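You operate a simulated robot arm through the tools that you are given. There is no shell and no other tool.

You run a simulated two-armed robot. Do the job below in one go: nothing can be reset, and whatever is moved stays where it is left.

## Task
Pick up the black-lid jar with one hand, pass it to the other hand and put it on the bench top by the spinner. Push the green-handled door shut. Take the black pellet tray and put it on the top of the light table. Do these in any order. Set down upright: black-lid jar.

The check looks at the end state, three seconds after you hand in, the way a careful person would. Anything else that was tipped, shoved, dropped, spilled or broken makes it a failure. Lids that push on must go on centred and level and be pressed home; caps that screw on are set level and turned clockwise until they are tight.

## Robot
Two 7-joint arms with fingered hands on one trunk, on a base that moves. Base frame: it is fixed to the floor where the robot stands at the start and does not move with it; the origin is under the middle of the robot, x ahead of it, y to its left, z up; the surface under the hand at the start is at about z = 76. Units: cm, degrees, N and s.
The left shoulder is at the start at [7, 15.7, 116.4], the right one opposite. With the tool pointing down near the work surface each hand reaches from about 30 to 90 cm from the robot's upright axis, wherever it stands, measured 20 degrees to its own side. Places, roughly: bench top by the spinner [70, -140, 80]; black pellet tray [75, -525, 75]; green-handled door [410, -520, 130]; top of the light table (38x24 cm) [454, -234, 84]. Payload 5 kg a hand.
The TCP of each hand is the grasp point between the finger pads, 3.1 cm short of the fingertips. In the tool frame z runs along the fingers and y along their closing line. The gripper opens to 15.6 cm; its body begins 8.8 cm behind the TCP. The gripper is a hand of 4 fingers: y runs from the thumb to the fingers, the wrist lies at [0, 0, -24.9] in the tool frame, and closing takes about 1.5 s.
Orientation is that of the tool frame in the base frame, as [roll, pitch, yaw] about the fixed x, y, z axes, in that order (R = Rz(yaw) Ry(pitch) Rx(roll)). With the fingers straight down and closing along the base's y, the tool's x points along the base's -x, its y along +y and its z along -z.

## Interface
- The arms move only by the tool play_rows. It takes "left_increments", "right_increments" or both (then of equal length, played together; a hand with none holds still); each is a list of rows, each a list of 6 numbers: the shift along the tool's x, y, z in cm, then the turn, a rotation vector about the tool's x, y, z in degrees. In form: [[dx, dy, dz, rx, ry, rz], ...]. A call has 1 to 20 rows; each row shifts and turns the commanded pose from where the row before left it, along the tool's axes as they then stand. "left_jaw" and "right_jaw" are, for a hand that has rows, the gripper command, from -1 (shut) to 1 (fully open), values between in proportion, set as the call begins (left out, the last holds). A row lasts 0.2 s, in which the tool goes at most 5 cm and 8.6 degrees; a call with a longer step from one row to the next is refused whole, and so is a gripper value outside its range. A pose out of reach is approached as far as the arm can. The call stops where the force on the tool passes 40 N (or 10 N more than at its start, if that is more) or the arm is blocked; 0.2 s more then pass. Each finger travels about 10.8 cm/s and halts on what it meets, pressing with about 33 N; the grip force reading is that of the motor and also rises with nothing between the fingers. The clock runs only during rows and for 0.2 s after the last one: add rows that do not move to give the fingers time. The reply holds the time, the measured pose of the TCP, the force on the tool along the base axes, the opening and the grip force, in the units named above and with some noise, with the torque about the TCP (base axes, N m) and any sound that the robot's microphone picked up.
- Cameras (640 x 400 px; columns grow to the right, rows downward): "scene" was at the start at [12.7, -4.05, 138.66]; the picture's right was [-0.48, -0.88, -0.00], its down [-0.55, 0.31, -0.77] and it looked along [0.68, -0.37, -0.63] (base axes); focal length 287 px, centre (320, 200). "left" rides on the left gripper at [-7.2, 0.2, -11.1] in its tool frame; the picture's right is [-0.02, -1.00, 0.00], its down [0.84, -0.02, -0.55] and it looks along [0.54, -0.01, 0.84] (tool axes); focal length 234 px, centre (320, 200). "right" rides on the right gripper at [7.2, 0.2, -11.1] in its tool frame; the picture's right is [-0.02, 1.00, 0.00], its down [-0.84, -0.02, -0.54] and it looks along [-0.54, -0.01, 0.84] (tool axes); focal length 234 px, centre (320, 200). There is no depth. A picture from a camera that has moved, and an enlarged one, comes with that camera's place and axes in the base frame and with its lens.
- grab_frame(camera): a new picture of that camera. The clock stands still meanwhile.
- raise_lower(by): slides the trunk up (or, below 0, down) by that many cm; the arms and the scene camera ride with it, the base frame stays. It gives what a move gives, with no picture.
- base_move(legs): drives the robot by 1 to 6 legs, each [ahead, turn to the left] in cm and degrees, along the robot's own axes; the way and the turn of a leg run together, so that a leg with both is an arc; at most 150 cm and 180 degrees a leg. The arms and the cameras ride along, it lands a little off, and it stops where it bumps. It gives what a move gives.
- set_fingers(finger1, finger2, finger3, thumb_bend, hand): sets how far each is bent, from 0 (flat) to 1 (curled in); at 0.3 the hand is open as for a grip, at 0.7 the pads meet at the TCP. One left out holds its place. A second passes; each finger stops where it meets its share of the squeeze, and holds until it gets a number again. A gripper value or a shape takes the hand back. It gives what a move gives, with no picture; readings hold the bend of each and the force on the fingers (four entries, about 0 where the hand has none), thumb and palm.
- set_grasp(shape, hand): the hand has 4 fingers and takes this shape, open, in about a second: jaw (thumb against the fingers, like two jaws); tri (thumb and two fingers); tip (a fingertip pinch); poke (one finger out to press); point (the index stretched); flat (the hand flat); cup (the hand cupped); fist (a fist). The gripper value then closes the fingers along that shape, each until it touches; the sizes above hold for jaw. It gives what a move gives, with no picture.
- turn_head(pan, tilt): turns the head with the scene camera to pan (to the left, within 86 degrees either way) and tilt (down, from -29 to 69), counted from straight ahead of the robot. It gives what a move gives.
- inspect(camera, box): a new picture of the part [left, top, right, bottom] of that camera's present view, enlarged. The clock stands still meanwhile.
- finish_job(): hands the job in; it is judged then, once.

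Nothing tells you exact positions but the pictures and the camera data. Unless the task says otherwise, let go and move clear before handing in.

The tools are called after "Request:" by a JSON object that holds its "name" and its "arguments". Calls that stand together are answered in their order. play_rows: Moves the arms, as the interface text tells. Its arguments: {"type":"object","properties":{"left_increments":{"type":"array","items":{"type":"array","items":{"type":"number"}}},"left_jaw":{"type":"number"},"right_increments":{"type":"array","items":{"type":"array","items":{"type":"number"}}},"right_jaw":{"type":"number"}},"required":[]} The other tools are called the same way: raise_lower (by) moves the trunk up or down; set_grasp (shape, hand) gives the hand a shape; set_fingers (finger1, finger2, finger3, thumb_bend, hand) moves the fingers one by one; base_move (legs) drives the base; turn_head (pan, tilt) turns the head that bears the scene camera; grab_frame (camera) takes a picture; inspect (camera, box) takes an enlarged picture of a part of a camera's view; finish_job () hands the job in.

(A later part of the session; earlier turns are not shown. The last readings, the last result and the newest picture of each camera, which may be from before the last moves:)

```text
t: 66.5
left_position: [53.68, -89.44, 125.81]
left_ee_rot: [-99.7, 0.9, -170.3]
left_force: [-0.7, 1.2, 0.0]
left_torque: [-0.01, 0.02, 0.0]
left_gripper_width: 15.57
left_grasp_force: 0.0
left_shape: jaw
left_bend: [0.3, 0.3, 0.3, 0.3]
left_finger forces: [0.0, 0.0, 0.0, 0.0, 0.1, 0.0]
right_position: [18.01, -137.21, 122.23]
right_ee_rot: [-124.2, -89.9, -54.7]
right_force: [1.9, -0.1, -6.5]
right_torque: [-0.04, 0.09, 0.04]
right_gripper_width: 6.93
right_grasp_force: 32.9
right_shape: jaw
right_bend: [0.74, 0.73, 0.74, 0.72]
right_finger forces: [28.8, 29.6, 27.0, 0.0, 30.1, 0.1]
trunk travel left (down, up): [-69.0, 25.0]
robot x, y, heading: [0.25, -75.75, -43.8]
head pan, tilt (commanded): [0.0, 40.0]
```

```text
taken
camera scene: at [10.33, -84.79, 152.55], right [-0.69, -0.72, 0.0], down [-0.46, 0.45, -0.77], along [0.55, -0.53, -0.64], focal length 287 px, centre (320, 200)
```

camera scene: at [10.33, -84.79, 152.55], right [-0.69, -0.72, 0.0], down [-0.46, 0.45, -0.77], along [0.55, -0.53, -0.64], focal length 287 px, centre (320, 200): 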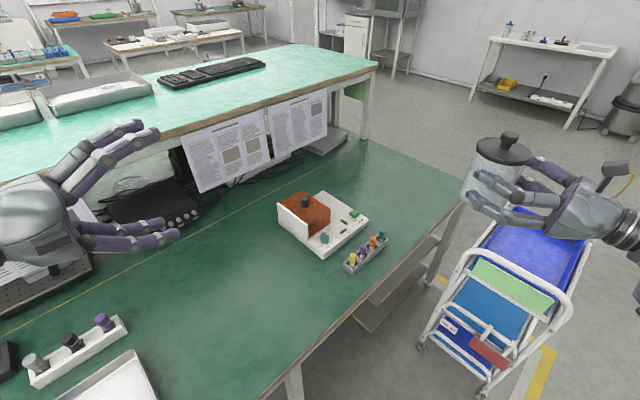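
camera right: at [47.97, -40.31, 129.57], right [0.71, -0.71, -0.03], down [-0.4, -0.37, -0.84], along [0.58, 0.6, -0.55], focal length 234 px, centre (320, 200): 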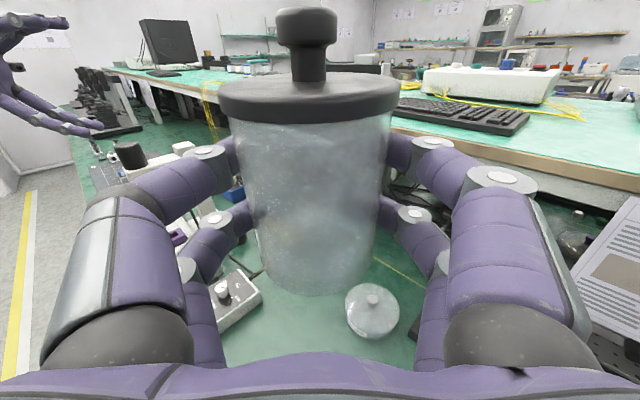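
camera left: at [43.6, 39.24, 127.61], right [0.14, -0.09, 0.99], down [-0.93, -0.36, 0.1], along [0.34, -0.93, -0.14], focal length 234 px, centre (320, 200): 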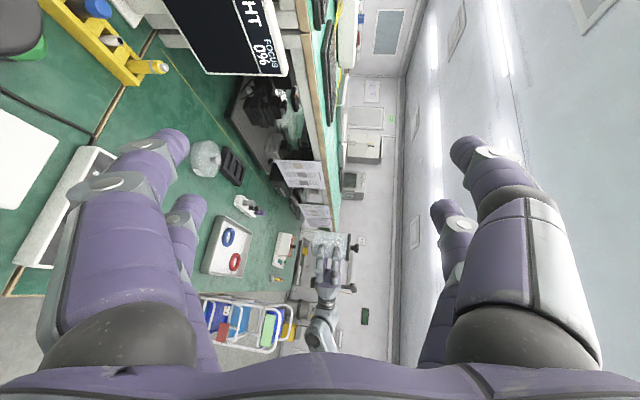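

The robot stands at about [0, -76], heading -44°, and the right hand now points straight along +x. I take the free spot left of the spinner, jar at about [60, -115], and move there at height while backing the left hand off.

Request:
{"name": "play_rows", "arguments": {"right_increments": [[0, -1, 2, 0, 0, 0], [0, -2, 3, 0, 0, 0], [0, -2, 3.5, 0, 0, 0], [0, -2, 4, 0, 0, 0], [0, -2, 4, 0, 0, 0], [0, -2, 4, 0, 0, 0], [0, -2, 4, 0, 0, 0], [0, -2, 4, 0, 0, 0], [0, -2, 4, 0, 0, 0], [0, -2, 3.5, 0, 0, 0], [0, -2, 3, 0, 0, 0], [0, -1, 2, 0, 0, 0], [0, 0, 0, 0, 0, 0]], "left_increments": [[0, 0, -2, 0, 0, 0], [0, 0, -2, 0, 0, 0], [0, 0, -2, 0, 0, 0], [0, 0, -2, 0, 0, 0], [0, 0, -2, 0, 0, 0], [0, 0, 0, 0, 0, 0], [0, 0, 0, 0, 0, 0], [0, 0, 0, 0, 0, 0], [0, 0, 0, 0, 0, 0], [0, 0, 0, 0, 0, 0], [0, 0, 0, 0, 0, 0], [0, 0, 0, 0, 0, 0], [0, 0, 0, 0, 0, 0]]}}

Request:
{"name": "grab_frame", "arguments": {"camera": "scene"}}

Request:
{"name": "grab_frame", "arguments": {"camera": "right"}}

Request:
{"name": "grab_frame", "arguments": {"camera": "left"}}

```text
t: 69.3
left_position: [53.33, -80.48, 127.96]
left_ee_rot: [-99.7, 1.0, -170.5]
left_force: [-0.9, 0.2, 0.0]
left_torque: [0.03, 0.03, 0.01]
left_gripper_width: 15.62
left_grasp_force: 0.1
left_shape: jaw
left_bend: [0.3, 0.3, 0.3, 0.3]
left_finger forces: [0.0, 0.0, 0.0, 0.1, 0.1, 0.0]
left hand out of reach, approached as far as the arm can: row 4, 5
right_position: [58.68, -114.4, 122.38]
right_ee_rot: [-113.4, -90.0, -65.5]
right_force: [0.5, -0.1, -4.1]
right_torque: [0.0, 0.14, 0.03]
right_gripper_width: 6.89
right_grasp_force: 32.9
right_shape: jaw
right_bend: [0.74, 0.73, 0.74, 0.72]
right_finger forces: [28.5, 29.5, 27.1, 0.1, 29.5, 0.0]
trunk travel left (down, up): [-69.0, 25.0]
robot x, y, heading: [0.24, -75.44, -43.8]
head pan, tilt (commanded): [0.0, 40.0]
```

```text
taken
camera scene: at [10.26, -84.69, 152.56], right [-0.69, -0.72, 0.0], down [-0.46, 0.45, -0.77], along [0.55, -0.53, -0.64], focal length 287 px, centre (320, 200)
```

scene: 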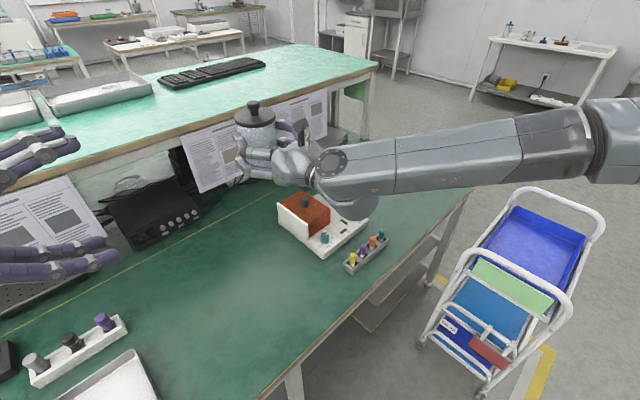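

```text
taken
camera right: at [47.51, -114.84, 129.65], right [0.02, -1.0, -0.02], down [-0.55, 0.01, -0.84], along [0.84, 0.03, -0.54], focal length 234 px, centre (320, 200)
```

right: 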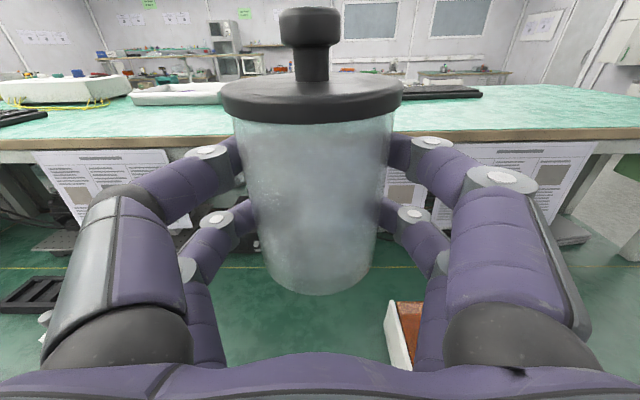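

```text
taken
camera left: at [58.67, -68.55, 129.64], right [0.04, -0.17, 0.99], down [-0.92, 0.39, 0.1], along [-0.4, -0.91, -0.14], focal length 234 px, centre (320, 200)
```

left: 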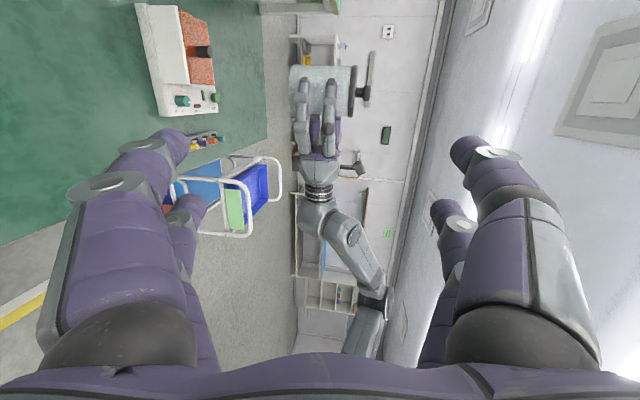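

The left camera now gives a perfect side view of the right hand and jar; zooming in.

Request:
{"name": "inspect", "arguments": {"camera": "left", "box": [260, 40, 420, 200]}}

```text
2.50 times, centred on (340, 120) of left
camera zoom: at [58.67, -68.55, 129.64], right [0.04, -0.17, 0.99], down [-0.92, 0.39, 0.1], along [-0.4, -0.91, -0.14], focal length 585 px, centre (270, 400)
```

zoom: 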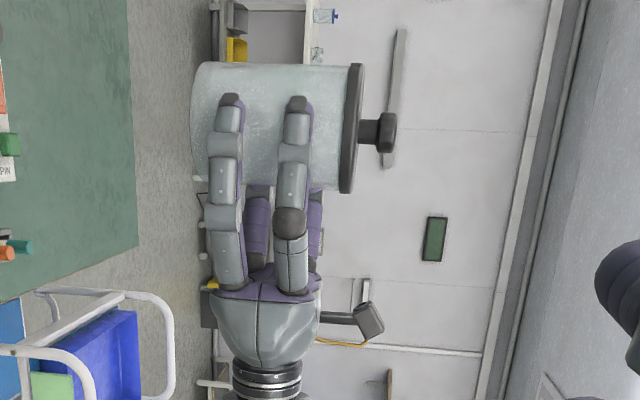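

The hand's lowest part is about 1.4 cm above the jar's base, so a sideways set-down works. I'm lowering the trunk 25 cm, then I'll finish with the arm.

Request:
{"name": "raise_lower", "arguments": {"by": -25}}

Request:
{"name": "grab_frame", "arguments": {"camera": "scene"}}

Request:
{"name": "grab_frame", "arguments": {"camera": "left"}}

```text
t: 71.9
left_position: [53.49, -80.5, 102.79]
left_ee_rot: [-99.9, 0.8, -170.5]
left_force: [0.6, -0.7, -0.4]
left_torque: [-0.01, 0.0, -0.01]
left_gripper_width: 15.57
left_grasp_force: 0.1
left_shape: jaw
left_bend: [0.3, 0.3, 0.3, 0.3]
left_finger forces: [0.1, 0.0, 0.0, 0.1, 0.0, 0.1]
right_position: [58.6, -114.57, 97.44]
right_ee_rot: [-134.3, -90.0, -44.6]
right_force: [0.0, 1.0, -6.5]
right_torque: [-0.01, 0.07, 0.03]
right_gripper_width: 6.86
right_grasp_force: 32.5
right_shape: jaw
right_bend: [0.74, 0.73, 0.74, 0.72]
right_finger forces: [28.5, 29.7, 27.1, 0.0, 29.5, 0.0]
trunk travel left (down, up): [-44.0, 50.0]
robot x, y, heading: [0.48, -75.28, -43.8]
head pan, tilt (commanded): [0.0, 40.0]
```

```text
taken
camera scene: at [10.36, -84.74, 127.55], right [-0.69, -0.72, 0.0], down [-0.46, 0.45, -0.77], along [0.55, -0.53, -0.64], focal length 287 px, centre (320, 200)
```

scene: 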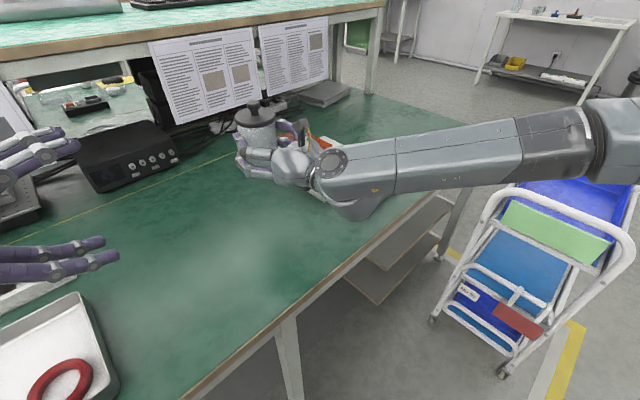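

```text
taken
camera left: at [58.75, -68.59, 104.6], right [0.04, -0.17, 0.99], down [-0.92, 0.39, 0.1], along [-0.4, -0.91, -0.14], focal length 234 px, centre (320, 200)
```

left: 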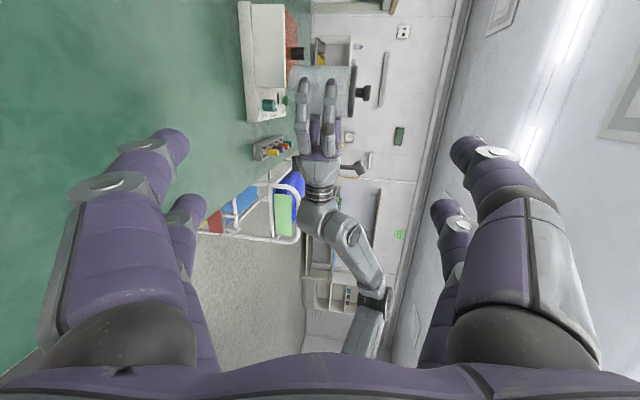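

Clear so far. I'm lowering the right arm 12 cm and checking.

Request:
{"name": "play_rows", "arguments": {"right_increments": [[-1.5, 0, 0, 0, 0, 0], [-2, 0, 0, 0, 0, 0], [-2, 0, 0, 0, 0, 0], [-2, 0, 0, 0, 0, 0], [-2, 0, 0, 0, 0, 0], [-1.5, 0, 0, 0, 0, 0], [-1, 0, 0, 0, 0, 0], [0, 0, 0, 0, 0, 0]]}}

Request:
{"name": "grab_frame", "arguments": {"camera": "left"}}

Request:
{"name": "inspect", "arguments": {"camera": "left", "box": [200, 0, 400, 200]}}

Request:
{"name": "grab_frame", "arguments": {"camera": "scene"}}

```text
t: 73.7
left_position: [53.52, -80.58, 102.81]
left_ee_rot: [-99.7, 0.8, -170.6]
left_force: [0.5, -0.1, 0.4]
left_torque: [0.05, 0.02, 0.01]
left_gripper_width: 15.6
left_grasp_force: 0.0
left_shape: jaw
left_bend: [0.3, 0.3, 0.3, 0.3]
left_finger forces: [0.0, 0.0, 0.0, 0.0, 0.0, 0.0]
right_position: [58.53, -114.55, 85.31]
right_ee_rot: [-145.0, -90.0, -34.0]
right_force: [-0.7, -0.3, -5.6]
right_torque: [-0.01, 0.1, -0.02]
right_gripper_width: 6.88
right_grasp_force: 33.0
right_shape: jaw
right_bend: [0.74, 0.73, 0.74, 0.72]
right_finger forces: [28.3, 29.5, 27.1, 0.0, 29.5, 0.0]
trunk travel left (down, up): [-44.0, 50.0]
robot x, y, heading: [0.12, -75.45, -44.1]
head pan, tilt (commanded): [0.0, 40.0]
```

```text
taken
camera left: at [58.75, -68.58, 104.59], right [0.04, -0.17, 0.99], down [-0.92, 0.39, 0.1], along [-0.4, -0.91, -0.14], focal length 234 px, centre (320, 200)
```

left: 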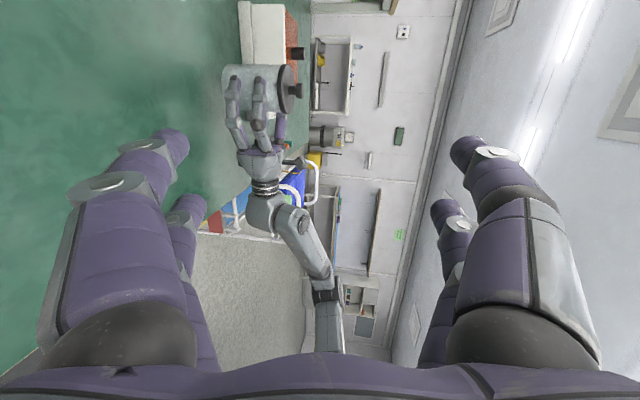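

```text
2.00 times, centred on (300, 100) of left
camera zoom: at [58.75, -68.58, 104.59], right [0.04, -0.17, 0.99], down [-0.92, 0.39, 0.1], along [-0.4, -0.91, -0.14], focal length 468 px, centre (360, 400)
```

zoom: 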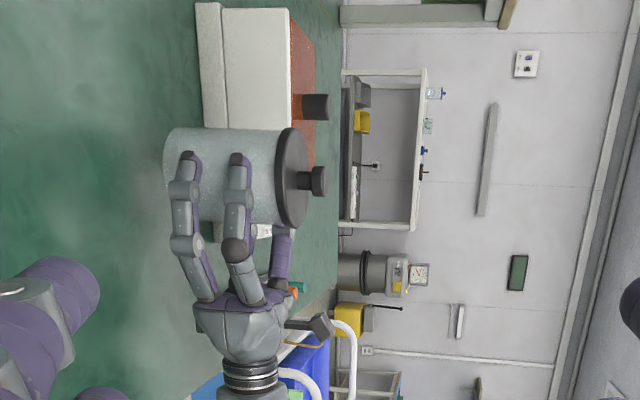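

```text
taken
camera scene: at [10.36, -84.74, 127.55], right [-0.69, -0.72, 0.0], down [-0.46, 0.45, -0.77], along [0.55, -0.53, -0.64], focal length 287 px, centre (320, 200)
```

scene: 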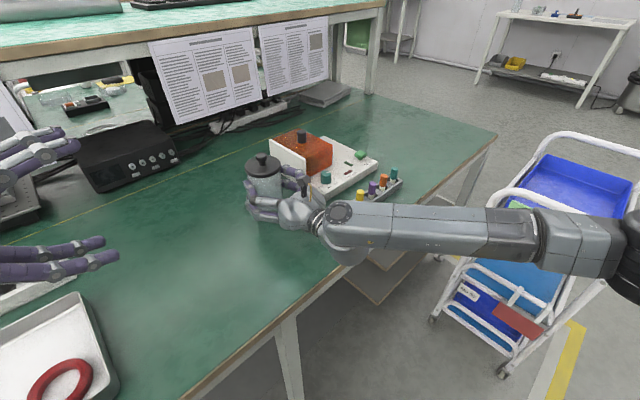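

Jar base is about 4 cm above the bench, with spinner and rack clear. I'm lowering gently toward contact.

Request:
{"name": "play_rows", "arguments": {"right_increments": [[-0.8, 0, 0, 0, 0, 0], [-0.8, 0, 0, 0, 0, 0], [-0.6, 0, 0, 0, 0, 0], [-0.4, 0, 0, 0, 0, 0], [-0.3, 0, 0, 0, 0, 0], [-0.2, 0, 0, 0, 0, 0], [0, 0, 0, 0, 0, 0]]}}

Request:
{"name": "inspect", "arguments": {"camera": "left", "box": [200, 0, 400, 200]}}

```text
t: 75.3
left_position: [53.42, -80.5, 102.88]
left_ee_rot: [-99.8, 0.8, -170.5]
left_force: [0.0, -0.2, 0.3]
left_torque: [0.01, -0.02, -0.02]
left_gripper_width: 15.6
left_grasp_force: 0.0
left_shape: jaw
left_bend: [0.3, 0.3, 0.3, 0.3]
left_finger forces: [0.0, 0.0, 0.0, 0.1, 0.0, 0.0]
right_position: [58.65, -114.52, 82.18]
right_ee_rot: [-136.4, -90.0, -42.7]
right_force: [0.0, -0.3, -4.9]
right_torque: [-0.01, 0.05, 0.01]
right_gripper_width: 6.86
right_grasp_force: 33.1
right_shape: jaw
right_bend: [0.74, 0.73, 0.74, 0.72]
right_finger forces: [28.4, 29.5, 27.1, 0.0, 29.5, 0.1]
trunk travel left (down, up): [-44.0, 50.0]
robot x, y, heading: [0.14, -75.52, -43.7]
head pan, tilt (commanded): [0.0, 40.0]
```

```text
2.00 times, centred on (300, 100) of left
camera zoom: at [58.76, -68.59, 104.59], right [0.04, -0.17, 0.99], down [-0.92, 0.39, 0.1], along [-0.4, -0.91, -0.14], focal length 468 px, centre (360, 400)
```

zoom: 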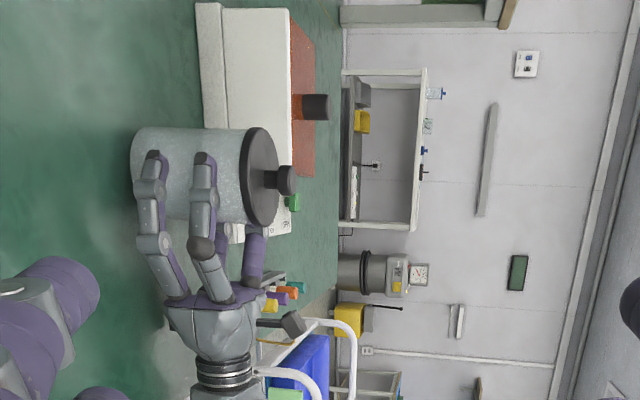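

Request:
{"name": "play_rows", "arguments": {"right_increments": [[-0.25, 0, 0, 0, 0, 0], [-0.25, 0, 0, 0, 0, 0], [-0.2, 0, 0, 0, 0, 0], [0, 0, 0, 0, 0, 0]]}}

```text
t: 76.3
left_position: [53.46, -80.55, 102.83]
left_ee_rot: [-99.8, 0.9, -170.5]
left_force: [0.3, 0.0, -0.7]
left_torque: [-0.01, -0.02, 0.0]
left_gripper_width: 15.59
left_grasp_force: 0.0
left_shape: jaw
left_bend: [0.3, 0.3, 0.3, 0.3]
left_finger forces: [0.0, 0.1, 0.1, 0.0, 0.0, 0.0]
right_position: [58.48, -114.41, 81.5]
right_ee_rot: [-140.1, -89.8, -38.7]
right_force: [0.2, 1.2, -5.8]
right_torque: [0.03, 0.05, 0.0]
right_gripper_width: 6.87
right_grasp_force: 32.8
right_shape: jaw
right_bend: [0.74, 0.73, 0.74, 0.72]
right_finger forces: [28.3, 29.5, 27.1, 0.0, 29.5, 0.0]
trunk travel left (down, up): [-44.0, 50.0]
robot x, y, heading: [0.05, -75.33, -43.8]
head pan, tilt (commanded): [0.0, 40.0]
```

Request:
{"name": "play_rows", "arguments": {"right_increments": [[-0.15, 0, 0, 0, 0, 0], [-0.15, 0, 0, 0, 0, 0], [0, 0, 0, 0, 0, 0]]}}

Request:
{"name": "play_rows", "arguments": {"right_increments": [[-0.15, 0, 0, 0, 0, 0], [-0.15, 0, 0, 0, 0, 0], [0, 0, 0, 0, 0, 0]]}}

Request:
{"name": "inspect", "arguments": {"camera": "left", "box": [220, 40, 320, 140]}}

```text
t: 77.1
left_position: [53.45, -80.58, 102.72]
left_ee_rot: [-99.7, 0.8, -170.5]
left_force: [0.2, -0.1, -0.2]
left_torque: [0.03, -0.02, -0.02]
left_gripper_width: 15.6
left_grasp_force: 0.1
left_shape: jaw
left_bend: [0.3, 0.3, 0.3, 0.3]
left_finger forces: [0.0, 0.1, 0.0, 0.1, 0.0, 0.0]
right_position: [58.69, -114.58, 81.29]
right_ee_rot: [127.2, -90.0, 53.8]
right_force: [1.6, -1.1, -2.3]
right_torque: [-0.03, 0.1, 0.02]
right_gripper_width: 6.87
right_grasp_force: 32.9
right_shape: jaw
right_bend: [0.74, 0.73, 0.74, 0.72]
right_finger forces: [29.3, 29.6, 26.7, 0.0, 29.7, 0.1]
trunk travel left (down, up): [-44.0, 50.0]
robot x, y, heading: [0.48, -75.09, -43.9]
head pan, tilt (commanded): [0.0, 40.0]
```

```text
t: 77.9
left_position: [53.4, -80.53, 102.87]
left_ee_rot: [-99.7, 0.7, -170.4]
left_force: [-0.1, 0.0, 0.4]
left_torque: [-0.01, -0.02, -0.02]
left_gripper_width: 15.63
left_grasp_force: 0.1
left_shape: jaw
left_bend: [0.3, 0.3, 0.3, 0.3]
left_finger forces: [0.0, 0.0, 0.1, 0.1, 0.0, 0.0]
right_position: [58.55, -114.46, 81.23]
right_ee_rot: [21.5, -89.7, 159.5]
right_force: [5.5, -2.0, 9.7]
right_torque: [0.06, 0.08, -0.02]
right_gripper_width: 6.88
right_grasp_force: 32.7
right_shape: jaw
right_bend: [0.74, 0.73, 0.74, 0.72]
right_finger forces: [31.5, 29.4, 26.7, 0.0, 30.5, 0.0]
trunk travel left (down, up): [-44.0, 50.0]
robot x, y, heading: [0.34, -75.49, -44.0]
head pan, tilt (commanded): [0.0, 40.0]
```

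```text
4.00 times, centred on (270, 90) of left
camera zoom: at [58.69, -68.53, 104.64], right [0.04, -0.16, 0.99], down [-0.92, 0.39, 0.1], along [-0.4, -0.91, -0.14], focal length 937 px, centre (520, 640)
```

zoom: 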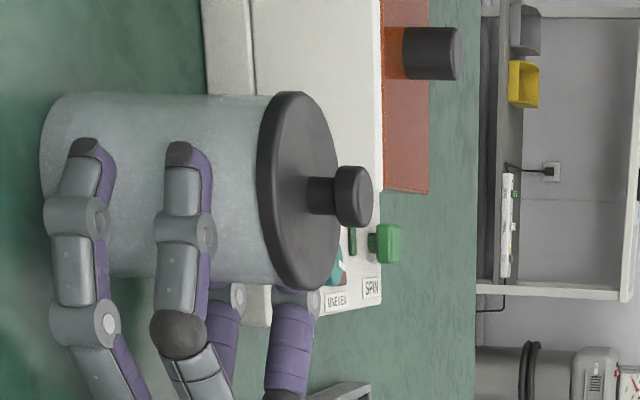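

The jar is standing on the bench (force reversed to about +10 N). I'm easing off slightly and opening the right hand a little.

Request:
{"name": "play_rows", "arguments": {"right_increments": [[0.1, 0, 0, 0, 0, 0], [0, 0, 0, 0, 0, 0]]}}

Request:
{"name": "play_rows", "arguments": {"right_increments": [[0, 0, 0, 0, 0, 0], [0, 0, 0, 0, 0, 0], [0, 0, 0, 0, 0, 0], [0, 0, 0, 0, 0, 0]], "right_jaw": 0.15}}

Request:
{"name": "inspect", "arguments": {"camera": "left", "box": [200, 0, 400, 200]}}

Request:
{"name": "grab_frame", "arguments": {"camera": "right"}}

```text
t: 78.5
left_position: [53.35, -80.43, 102.94]
left_ee_rot: [-99.7, 0.9, -170.6]
left_force: [0.2, 0.2, 0.6]
left_torque: [0.0, -0.05, -0.03]
left_gripper_width: 15.57
left_grasp_force: 0.1
left_shape: jaw
left_bend: [0.3, 0.3, 0.3, 0.3]
left_finger forces: [0.0, 0.0, 0.0, 0.0, 0.1, 0.0]
right_position: [58.63, -114.51, 81.26]
right_ee_rot: [23.3, -90.0, 157.7]
right_force: [4.5, -2.7, 14.4]
right_torque: [0.02, -0.03, -0.06]
right_gripper_width: 6.9
right_grasp_force: 32.9
right_shape: jaw
right_bend: [0.74, 0.73, 0.74, 0.72]
right_finger forces: [31.2, 29.7, 27.0, 0.0, 30.4, 0.0]
trunk travel left (down, up): [-44.0, 50.0]
robot x, y, heading: [0.47, -75.63, -44.1]
head pan, tilt (commanded): [0.0, 40.0]
```

```text
t: 79.5
left_position: [53.37, -80.61, 102.93]
left_ee_rot: [-99.8, 0.8, -170.5]
left_force: [-1.0, -0.4, -0.1]
left_torque: [0.0, -0.02, 0.02]
left_gripper_width: 15.6
left_grasp_force: 0.1
left_shape: jaw
left_bend: [0.3, 0.3, 0.3, 0.3]
left_finger forces: [0.1, 0.0, 0.0, 0.0, 0.0, 0.0]
right_position: [58.51, -114.37, 80.96]
right_ee_rot: [37.5, -90.0, 143.5]
right_force: [0.6, -0.4, 0.8]
right_torque: [-0.01, 0.02, -0.03]
right_gripper_width: 8.87
right_grasp_force: 0.0
right_shape: jaw
right_bend: [0.72, 0.72, 0.72, 0.7]
right_finger forces: [0.0, 0.0, 0.0, 0.0, 0.0, 0.0]
trunk travel left (down, up): [-44.0, 50.0]
robot x, y, heading: [0.44, -75.42, -43.7]
head pan, tilt (commanded): [0.0, 40.0]
```

```text
2.00 times, centred on (300, 100) of left
camera zoom: at [58.72, -68.57, 104.61], right [0.04, -0.17, 0.99], down [-0.92, 0.39, 0.1], along [-0.4, -0.91, -0.14], focal length 468 px, centre (360, 400)
```

zoom: 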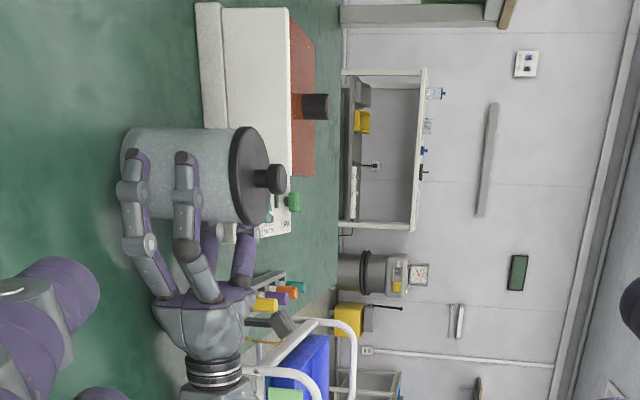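

```text
taken
camera right: at [47.49, -114.89, 88.29], right [0.02, -1.0, -0.03], down [-0.55, 0.01, -0.84], along [0.84, 0.03, -0.55], focal length 234 px, centre (320, 200)
```

right: 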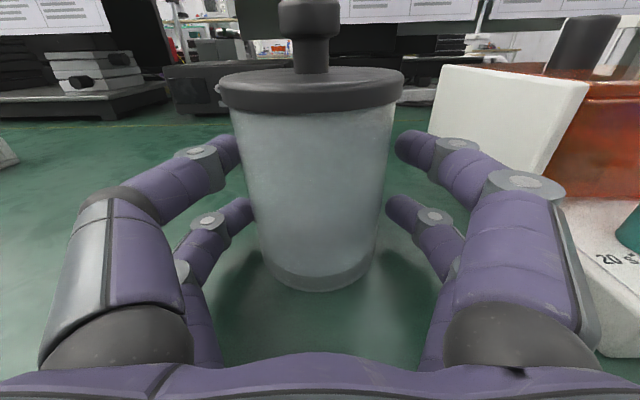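

The jar stands free and upright. I'm opening a bit more and backing the hand straight out along -x.

Request:
{"name": "play_rows", "arguments": {"right_increments": [[0, 0, 0, 0, 0, 0], [0, 0, 0, 0, 0, 0], [0, 0, -0.5, 0, 0, 0], [0, 0, -1, 0, 0, 0], [0, 0, -1.5, 0, 0, 0], [0, 0, -2, 0, 0, 0], [0, 0, -2, 0, 0, 0], [0, 0, 0, 0, 0, 0]], "right_jaw": 0.38}}

Request:
{"name": "grab_frame", "arguments": {"camera": "right"}}

Request:
{"name": "grab_frame", "arguments": {"camera": "left"}}

```text
t: 81.3
left_position: [53.41, -80.54, 102.85]
left_ee_rot: [-99.8, 0.8, -170.4]
left_force: [-0.8, 0.1, 0.3]
left_torque: [0.0, 0.02, -0.03]
left_gripper_width: 15.59
left_grasp_force: 0.1
left_shape: jaw
left_bend: [0.3, 0.3, 0.3, 0.3]
left_finger forces: [0.0, 0.0, 0.0, 0.1, 0.0, 0.0]
right_position: [51.49, -114.58, 81.02]
right_ee_rot: [33.6, -89.9, 147.3]
right_force: [-0.2, -0.4, 1.4]
right_torque: [0.03, 0.02, 0.01]
right_gripper_width: 10.7
right_grasp_force: 0.0
right_shape: jaw
right_bend: [0.29, 0.29, 0.29, 0.61]
right_finger forces: [0.0, 0.1, 0.0, 0.0, 0.0, 0.0]
trunk travel left (down, up): [-44.0, 50.0]
robot x, y, heading: [0.58, -75.11, -44.2]
head pan, tilt (commanded): [0.0, 40.0]
```

```text
taken
camera right: at [40.5, -114.95, 88.31], right [0.02, -1.0, -0.02], down [-0.55, 0.01, -0.84], along [0.84, 0.03, -0.54], focal length 234 px, centre (320, 200)
```

right: 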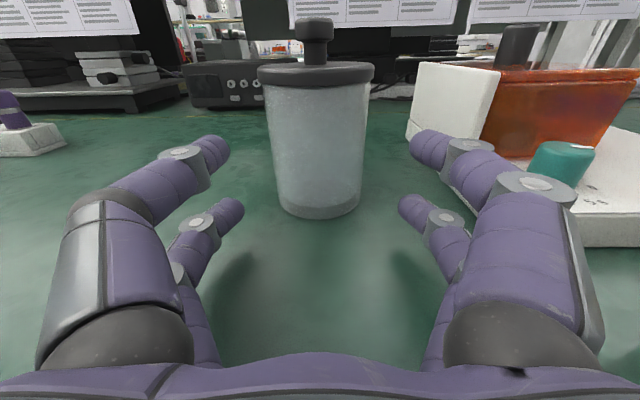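

```text
taken
camera left: at [58.75, -68.56, 104.59], right [0.04, -0.17, 0.99], down [-0.92, 0.39, 0.1], along [-0.4, -0.91, -0.14], focal length 234 px, centre (320, 200)
```

left: 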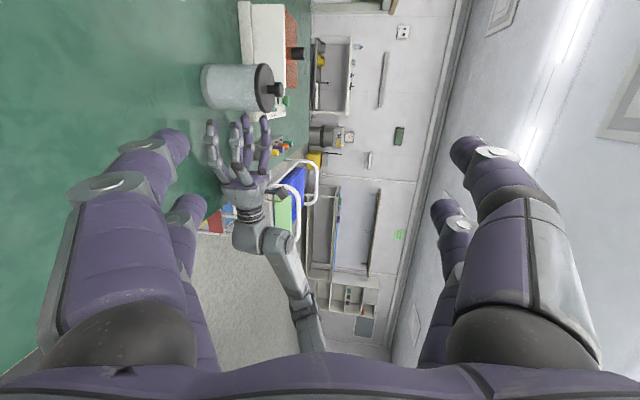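

The jar stands upright next to the spinner, hand clear of it. I'm lifting the right hand up and back.

Request:
{"name": "play_rows", "arguments": {"right_increments": [[0, 0, -2, 0, 0, 0], [1, 0, -2, 0, 0, 0], [3, 0, -1, 0, 0, 0], [4, 0, -1, 0, 0, 0], [4, 0, -1, 0, 0, 0], [4, 0, 0, 0, 0, 0], [4, 0, 0, 0, 0, 0], [4, 0, 0, 0, 0, 0], [0, 0, 0, 0, 0, 0]]}}

Request:
{"name": "grab_frame", "arguments": {"camera": "scene"}}

Request:
{"name": "inspect", "arguments": {"camera": "left", "box": [180, 0, 380, 200]}}

```text
t: 82.8
left_position: [53.41, -80.48, 102.86]
left_ee_rot: [-99.7, 0.8, -170.4]
left_force: [-0.3, 0.1, 0.8]
left_torque: [-0.02, 0.02, -0.03]
left_gripper_width: 15.61
left_grasp_force: 0.1
left_shape: jaw
left_bend: [0.3, 0.3, 0.3, 0.3]
left_finger forces: [0.0, 0.1, 0.0, 0.1, 0.0, 0.0]
right_position: [41.18, -109.85, 81.09]
right_ee_rot: [-128.7, -70.0, -50.0]
right_force: [-2.5, -0.7, 6.5]
right_torque: [-0.33, 0.02, -0.15]
right_gripper_width: 10.67
right_grasp_force: 0.0
right_shape: jaw
right_bend: [0.29, 0.29, 0.29, 0.61]
right_finger forces: [0.0, 6.5, 0.0, 0.1, 0.0, 0.0]
trunk travel left (down, up): [-44.0, 50.0]
robot x, y, heading: [0.18, -75.5, -44.0]
head pan, tilt (commanded): [0.0, 40.0]
stopped in row 7 (right hand): the force on the tool passed its limit at 71 N (the readings are from after the stop); the commanded pose is now the measured one
```

```text
taken
camera scene: at [10.37, -84.66, 127.55], right [-0.69, -0.72, 0.0], down [-0.46, 0.45, -0.77], along [0.55, -0.53, -0.64], focal length 287 px, centre (320, 200)
```

scene: 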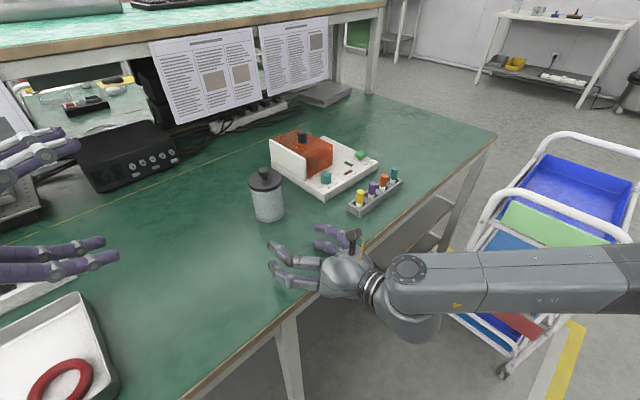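

```text
2.00 times, centred on (280, 100) of left
camera zoom: at [58.77, -68.53, 104.57], right [0.04, -0.16, 0.99], down [-0.92, 0.39, 0.1], along [-0.4, -0.91, -0.14], focal length 468 px, centre (400, 400)
```

zoom: 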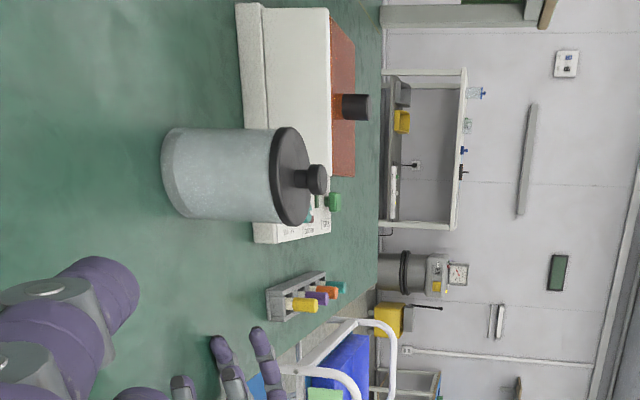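

The arm tilted near its limit and a fingertip pressed on the bench; nothing seems displaced. The safest way out is straight up with the trunk.

Request:
{"name": "raise_lower", "arguments": {"by": 18}}

Request:
{"name": "grab_frame", "arguments": {"camera": "scene"}}

Request:
{"name": "grab_frame", "arguments": {"camera": "right"}}

Request:
{"name": "grab_frame", "arguments": {"camera": "left"}}

```text
t: 84.8
left_position: [53.42, -80.62, 120.82]
left_ee_rot: [-99.8, 0.8, -170.6]
left_force: [-0.3, 0.4, 0.1]
left_torque: [-0.04, 0.04, -0.03]
left_gripper_width: 15.6
left_grasp_force: 0.0
left_shape: jaw
left_bend: [0.3, 0.3, 0.3, 0.3]
left_finger forces: [0.0, 0.0, 0.0, 0.0, 0.1, 0.0]
right_position: [41.15, -109.69, 99.0]
right_ee_rot: [-128.6, -69.9, -50.0]
right_force: [0.6, -0.2, -0.2]
right_torque: [0.02, -0.03, 0.0]
right_gripper_width: 10.72
right_grasp_force: 0.1
right_shape: jaw
right_bend: [0.29, 0.29, 0.29, 0.61]
right_finger forces: [0.1, 0.1, 0.0, 0.1, 0.0, 0.0]
trunk travel left (down, up): [-62.0, 32.0]
robot x, y, heading: [0.59, -75.5, -43.8]
head pan, tilt (commanded): [0.0, 40.0]
```

```text
taken
camera scene: at [10.33, -84.73, 145.55], right [-0.69, -0.72, 0.0], down [-0.46, 0.45, -0.77], along [0.55, -0.53, -0.64], focal length 287 px, centre (320, 200)
```

scene: 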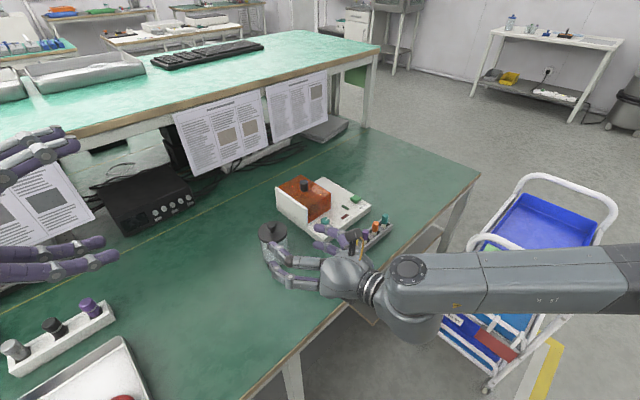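

```text
taken
camera right: at [31.9, -112.44, 108.09], right [-0.01, -0.96, -0.29], down [-0.72, 0.21, -0.67], along [0.7, 0.2, -0.69], focal length 234 px, centre (320, 200)
```

right: 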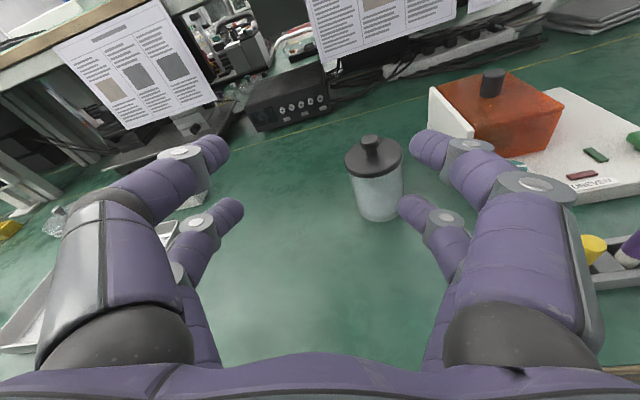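

```text
taken
camera left: at [58.74, -68.59, 122.6], right [0.04, -0.17, 0.99], down [-0.92, 0.39, 0.1], along [-0.4, -0.91, -0.14], focal length 234 px, centre (320, 200)
```

left: 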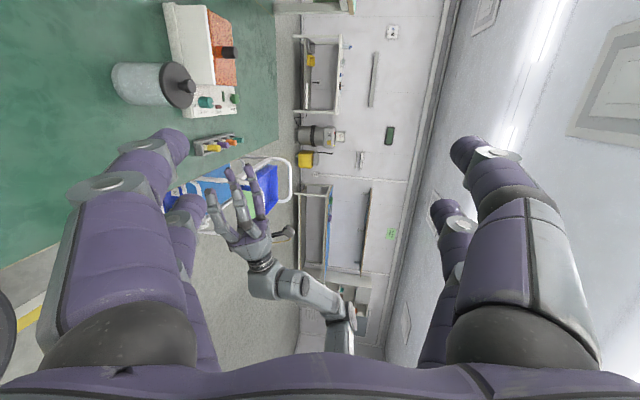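

Jar done. Now I'm raising the trunk a bit more and looking toward the tray bench and the door.

Request:
{"name": "raise_lower", "arguments": {"by": 12}}

Request:
{"name": "turn_head", "arguments": {"pan": -37, "tilt": 15}}

Request:
{"name": "grab_frame", "arguments": {"camera": "scene"}}

Request:
{"name": "inspect", "arguments": {"camera": "scene", "box": [270, 130, 430, 230]}}

```text
t: 86.3
left_position: [53.37, -80.46, 132.76]
left_ee_rot: [-99.7, 0.8, -170.5]
left_force: [0.6, 0.4, -0.2]
left_torque: [-0.02, 0.01, 0.03]
left_gripper_width: 15.58
left_grasp_force: 0.1
left_shape: jaw
left_bend: [0.3, 0.3, 0.3, 0.3]
left_finger forces: [0.0, 0.0, 0.0, 0.0, 0.1, 0.1]
right_position: [41.18, -109.76, 110.96]
right_ee_rot: [-128.6, -69.9, -50.0]
right_force: [0.0, -0.3, -0.2]
right_torque: [-0.01, 0.0, -0.01]
right_gripper_width: 10.74
right_grasp_force: 0.1
right_shape: jaw
right_bend: [0.29, 0.29, 0.29, 0.61]
right_finger forces: [0.1, 0.0, 0.1, 0.0, 0.1, 0.1]
trunk travel left (down, up): [-74.0, 20.0]
robot x, y, heading: [0.42, -75.69, -44.0]
head pan, tilt (commanded): [0.0, 40.0]
```

```text
t: 87.3
left_position: [53.47, -80.52, 132.9]
left_ee_rot: [-99.8, 0.9, -170.5]
left_force: [-0.4, 0.6, 0.2]
left_torque: [0.01, 0.0, -0.01]
left_gripper_width: 15.62
left_grasp_force: 0.1
left_shape: jaw
left_bend: [0.3, 0.3, 0.3, 0.3]
left_finger forces: [0.1, 0.1, 0.1, 0.0, 0.0, 0.1]
right_position: [41.1, -109.86, 110.98]
right_ee_rot: [-128.5, -70.0, -50.0]
right_force: [-0.1, -0.3, 0.1]
right_torque: [0.0, 0.0, -0.04]
right_gripper_width: 10.72
right_grasp_force: 0.1
right_shape: jaw
right_bend: [0.29, 0.29, 0.29, 0.61]
right_finger forces: [0.1, 0.1, 0.0, 0.0, 0.0, 0.1]
trunk travel left (down, up): [-74.0, 20.0]
robot x, y, heading: [0.37, -75.15, -43.7]
head pan, tilt (commanded): [-37.0, 15.0]
```

```text
taken
camera scene: at [5.69, -88.05, 161.5], right [-0.99, -0.16, 0.0], down [-0.04, 0.26, -0.97], along [0.15, -0.95, -0.26], focal length 287 px, centre (320, 200)
```

scene: 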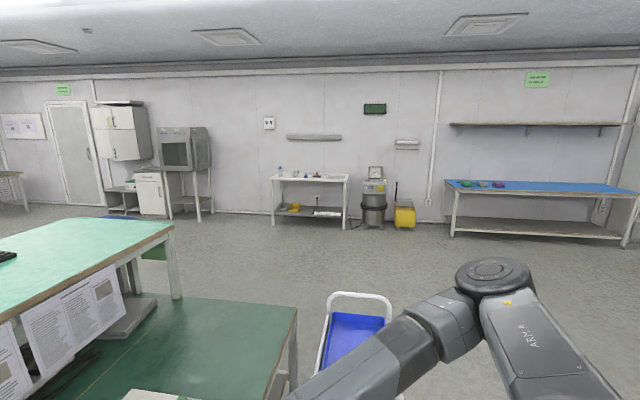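

```text
4.00 times, centred on (350, 180) of scene
camera zoom: at [5.69, -88.05, 161.5], right [-0.99, -0.16, 0.0], down [-0.04, 0.26, -0.97], along [0.15, -0.95, -0.26], focal length 1148 px, centre (200, 280)
```

zoom: 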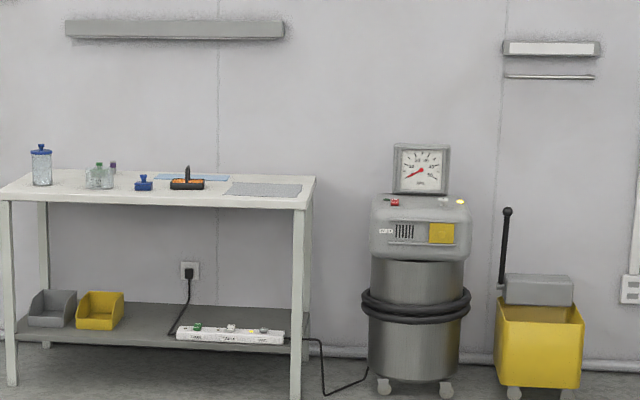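

The pellet tray is a small black tray with orange pellets and an upright handle on the white table. Before driving I'm bringing both arms back to compact downward poses; right hand first.

Request:
{"name": "play_rows", "arguments": {"right_increments": [[0, 0, -2, 6.31, 0.8, -3.01], [0, 0, -2, 6.31, 0.8, -3.01], [0, 0, -2, 6.31, 0.8, -3.01], [0, 0, -1, 6.31, 0.8, -3.01], [0, 0, -1, 6.31, 0.8, -3.01], [0, 0, -1, 6.31, 0.8, -3.01], [0, 0, -1, 6.31, 0.8, -3.01], [0, 0, 0, 0, 0, 0]], "right_jaw": 1}}

Request:
{"name": "grab_frame", "arguments": {"camera": "right"}}

Request:
{"name": "turn_head", "arguments": {"pan": -10, "tilt": 35}}

Request:
{"name": "grab_frame", "arguments": {"camera": "scene"}}

```text
t: 89.1
left_position: [53.37, -80.43, 132.9]
left_ee_rot: [-99.7, 0.8, -170.5]
left_force: [0.5, 0.2, -0.7]
left_torque: [0.01, 0.01, -0.04]
left_gripper_width: 15.6
left_grasp_force: 0.1
left_shape: jaw
left_bend: [0.3, 0.3, 0.3, 0.3]
left_finger forces: [0.0, 0.0, 0.0, 0.0, 0.0, 0.0]
right_position: [34.0, -113.91, 112.94]
right_ee_rot: [32.9, -89.1, -173.6]
right_force: [0.1, 0.1, 0.0]
right_torque: [0.0, -0.03, 0.04]
right_gripper_width: 15.61
right_grasp_force: 0.0
right_shape: jaw
right_bend: [0.3, 0.3, 0.3, 0.3]
right_finger forces: [0.0, 0.0, 0.0, 0.0, 0.0, 0.1]
right hand out of reach, approached as far as the arm can: row 3, 4, 5
trunk travel left (down, up): [-74.0, 20.0]
robot x, y, heading: [0.55, -75.42, -43.8]
head pan, tilt (commanded): [-37.0, 15.0]
```

```text
taken
camera right: at [25.54, -121.16, 120.13], right [0.63, -0.77, -0.02], down [-0.42, -0.33, -0.85], along [0.65, 0.54, -0.53], focal length 234 px, centre (320, 200)
```

right: 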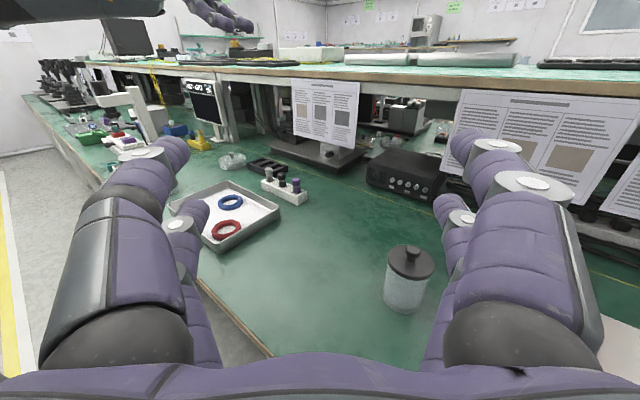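

```text
t: 90.0
left_position: [53.39, -80.72, 132.86]
left_ee_rot: [-99.6, 0.7, -170.5]
left_force: [0.2, 0.7, 0.7]
left_torque: [0.02, 0.03, 0.02]
left_gripper_width: 15.6
left_grasp_force: 0.1
left_shape: jaw
left_bend: [0.3, 0.3, 0.3, 0.3]
left_finger forces: [0.0, 0.0, 0.0, 0.0, 0.0, 0.0]
right_position: [34.07, -114.07, 113.0]
right_ee_rot: [31.1, -89.2, -172.1]
right_force: [-1.0, 0.6, -0.2]
right_torque: [0.02, 0.02, 0.02]
right_gripper_width: 15.6
right_grasp_force: 0.0
right_shape: jaw
right_bend: [0.3, 0.3, 0.3, 0.3]
right_finger forces: [0.1, 0.0, 0.1, 0.0, 0.1, 0.0]
trunk travel left (down, up): [-74.0, 20.0]
robot x, y, heading: [0.26, -75.51, -44.1]
head pan, tilt (commanded): [-10.0, 35.0]
```

```text
taken
camera scene: at [9.38, -85.97, 158.31], right [-0.81, -0.59, 0.0], down [-0.34, 0.46, -0.82], along [0.48, -0.66, -0.57], focal length 287 px, centre (320, 200)
```

scene: 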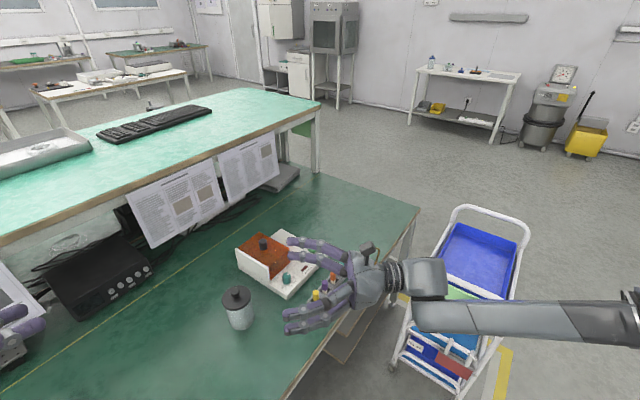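

Request:
{"name": "play_rows", "arguments": {"right_increments": [[0, 0, 0, 4.619, -4.619, -4.619], [0, 0, 0, 4.619, -4.619, -4.619], [0, 0, 0, 4.619, -4.619, -4.619], [0, 0, 0, 4.619, -4.619, -4.619], [0, 0, 0, 4.619, -4.619, -4.619], [0, 0, 0, 4.619, -4.619, -4.619], [0, 0, 0, 4.619, -4.619, -4.619], [0, 0, 0, 4.619, -4.619, -4.619], [0, 0, 0, 4.619, -4.619, -4.619], [0, 0, 0, 4.619, -4.619, -4.619], [0, 0, 0, 4.619, -4.619, -4.619], [0, 0, 0, 4.619, -4.619, -4.619], [0, 0, 0, 4.619, -4.619, -4.619], [0, 0, 0, 4.619, -4.619, -4.619], [0, 0, 0, 4.619, -4.619, -4.619], [0, 0, 0, 0, 0, 0]]}}

Request:
{"name": "grab_frame", "arguments": {"camera": "scene"}}

```text
t: 93.4
left_position: [53.44, -80.65, 132.9]
left_ee_rot: [-99.8, 0.9, -170.4]
left_force: [0.3, 0.1, 0.3]
left_torque: [0.02, 0.0, -0.01]
left_gripper_width: 15.55
left_grasp_force: 0.0
left_shape: jaw
left_bend: [0.3, 0.3, 0.3, 0.3]
left_finger forces: [0.0, 0.1, 0.0, 0.0, 0.0, 0.0]
right_position: [34.1, -114.21, 113.02]
right_ee_rot: [179.3, 0.6, 129.3]
right_force: [0.8, 0.4, 0.4]
right_torque: [0.01, 0.0, -0.01]
right_gripper_width: 15.6
right_grasp_force: 0.0
right_shape: jaw
right_bend: [0.3, 0.3, 0.3, 0.3]
right_finger forces: [0.1, 0.1, 0.0, 0.0, 0.0, 0.0]
trunk travel left (down, up): [-74.0, 20.0]
robot x, y, heading: [0.06, -75.36, -44.1]
head pan, tilt (commanded): [-10.0, 35.0]
```

```text
taken
camera scene: at [9.35, -86.0, 158.31], right [-0.81, -0.59, 0.0], down [-0.34, 0.46, -0.82], along [0.48, -0.66, -0.57], focal length 287 px, centre (320, 200)
```

scene: 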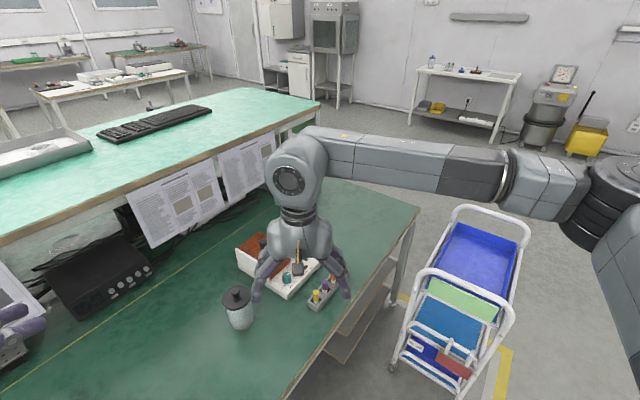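

Request:
{"name": "play_rows", "arguments": {"left_increments": [[0, 0, 0, -5.715, 2.846, 3.446], [0, 0, 0, -5.715, 2.846, 3.446], [0, 0, 0, -5.715, 2.846, 3.446], [0, 0, 0, -5.715, 2.846, 3.446], [0, 0, 0, -5.715, 2.846, 3.446], [0, 0, 0, -5.715, 2.846, 3.446], [0, 0, 0, -5.715, 2.846, 3.446], [0, 0, 0, -5.715, 2.846, 3.446], [0, 0, 0, -5.715, 2.846, 3.446], [0, 0, 0, -5.715, 2.846, 3.446], [0, 0, 0, -5.715, 2.846, 3.446], [0, 0, 0, -5.715, 2.846, 3.446], [0, 0, 0, -5.715, 2.846, 3.446], [0, 0, 0, 0, 0, 0]], "right_increments": [[0, -2, 0, 0, 0, 0], [0.5, -2, 0, 0, 0, 0], [1, -2, 0, 0, 0, 0], [1, -2, 0, 0, 0, 0], [1, -2, 0, 0, 0, 0], [1, -2, 0, 0, 0, 0], [1, -2, 0, 0, 0, 0], [1, -2, 0, 0, 0, 0], [1, -2, 0, 0, 0, 0], [1, -2, 0, 0, 0, 0], [1, -1, 0, 0, 0, 0], [0.5, 0, 0, 0, 0, 0], [0, 0, 0, 0, 0, 0], [0, 0, 0, 0, 0, 0]]}}

Request:
{"name": "turn_head", "arguments": {"pan": 0, "tilt": 35}}

Request:
{"name": "grab_frame", "arguments": {"camera": "scene"}}

```text
t: 96.4
left_position: [54.03, -80.88, 132.52]
left_ee_rot: [178.9, 0.4, 135.7]
left_force: [0.7, -1.0, -1.3]
left_torque: [0.06, 0.1, 0.02]
left_gripper_width: 15.59
left_grasp_force: 0.0
left_shape: jaw
left_bend: [0.3, 0.3, 0.3, 0.3]
left_finger forces: [0.1, 0.1, 0.0, 0.1, 0.0, 0.0]
right_position: [12.07, -119.84, 112.45]
right_ee_rot: [179.2, 0.2, 129.2]
right_force: [-0.1, -0.5, 0.5]
right_torque: [0.01, 0.07, -0.01]
right_gripper_width: 15.62
right_grasp_force: 0.1
right_shape: jaw
right_bend: [0.3, 0.3, 0.3, 0.3]
right_finger forces: [0.1, 0.0, 0.0, 0.1, 0.1, 0.0]
trunk travel left (down, up): [-74.0, 20.0]
robot x, y, heading: [0.33, -75.62, -43.8]
head pan, tilt (commanded): [-10.0, 35.0]
```

```text
t: 97.2
left_position: [53.63, -80.48, 132.82]
left_ee_rot: [178.9, 0.8, 135.7]
left_force: [0.2, 0.0, 0.0]
left_torque: [-0.02, 0.04, -0.01]
left_gripper_width: 15.59
left_grasp_force: 0.1
left_shape: jaw
left_bend: [0.3, 0.3, 0.3, 0.3]
left_finger forces: [0.0, 0.0, 0.1, 0.0, 0.1, 0.0]
right_position: [11.68, -119.42, 112.64]
right_ee_rot: [179.4, 0.5, 129.2]
right_force: [0.2, 1.0, -0.2]
right_torque: [-0.04, 0.01, -0.01]
right_gripper_width: 15.59
right_grasp_force: 0.0
right_shape: jaw
right_bend: [0.3, 0.3, 0.3, 0.3]
right_finger forces: [0.0, 0.0, 0.0, 0.1, 0.1, 0.0]
trunk travel left (down, up): [-74.0, 20.0]
robot x, y, heading: [-0.02, -75.85, -43.8]
head pan, tilt (commanded): [0.0, 35.0]
```

```text
taken
camera scene: at [10.76, -84.87, 158.3], right [-0.69, -0.72, 0.0], down [-0.41, 0.4, -0.82], along [0.59, -0.57, -0.57], focal length 287 px, centre (320, 200)
```

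scene: 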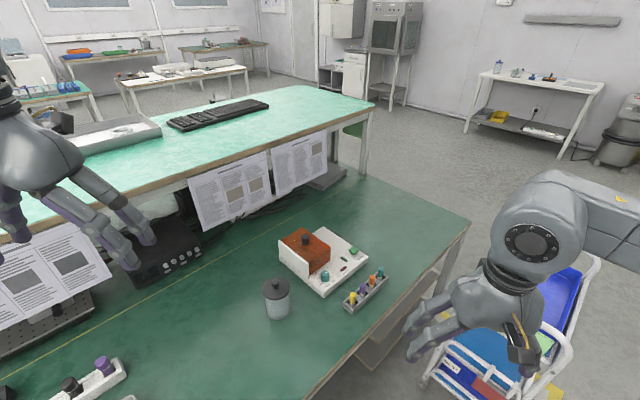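

Both arms are compact and high. I'm driving around the cart: right turn, down the aisle, watching the positions.

Request:
{"name": "base_move", "arguments": {"legs": [[0, -80], [85, 0], [0, 34]]}}

Request:
{"name": "grab_frame", "arguments": {"camera": "scene"}}

```text
t: 106.7
left_position: [-13.71, -187.77, 132.77]
left_ee_rot: [178.9, 0.7, 89.9]
left_force: [0.0, 0.7, -0.3]
left_torque: [0.0, 0.02, 0.02]
left_gripper_width: 15.62
left_grasp_force: 0.0
left_shape: jaw
left_bend: [0.3, 0.3, 0.3, 0.3]
left_finger forces: [0.0, 0.1, 0.0, 0.0, 0.0, 0.1]
right_position: [-70.96, -184.88, 112.77]
right_ee_rot: [179.1, 0.4, 83.3]
right_force: [0.1, 0.0, 0.3]
right_torque: [-0.01, 0.04, -0.03]
right_gripper_width: 15.61
right_grasp_force: 0.0
right_shape: jaw
right_bend: [0.3, 0.3, 0.3, 0.3]
right_finger forces: [0.0, 0.1, 0.1, 0.1, 0.1, 0.1]
trunk travel left (down, up): [-74.0, 20.0]
robot x, y, heading: [-47.1, -146.54, -89.8]
head pan, tilt (commanded): [0.0, 35.0]
```

```text
taken
camera scene: at [-46.83, -159.81, 158.31], right [-1.0, 0.0, 0.0], down [0.0, 0.57, -0.82], along [0.0, -0.82, -0.57], focal length 287 px, centre (320, 200)
```

scene: 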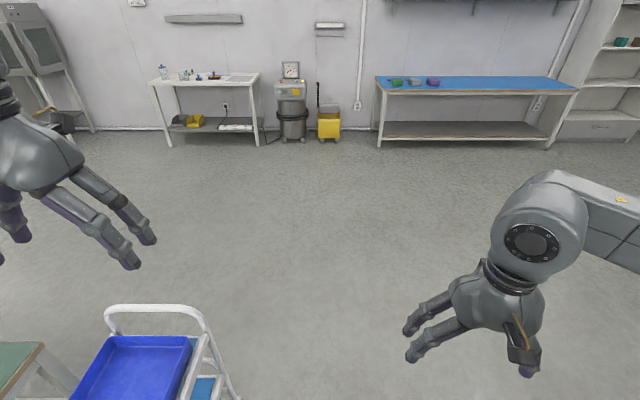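

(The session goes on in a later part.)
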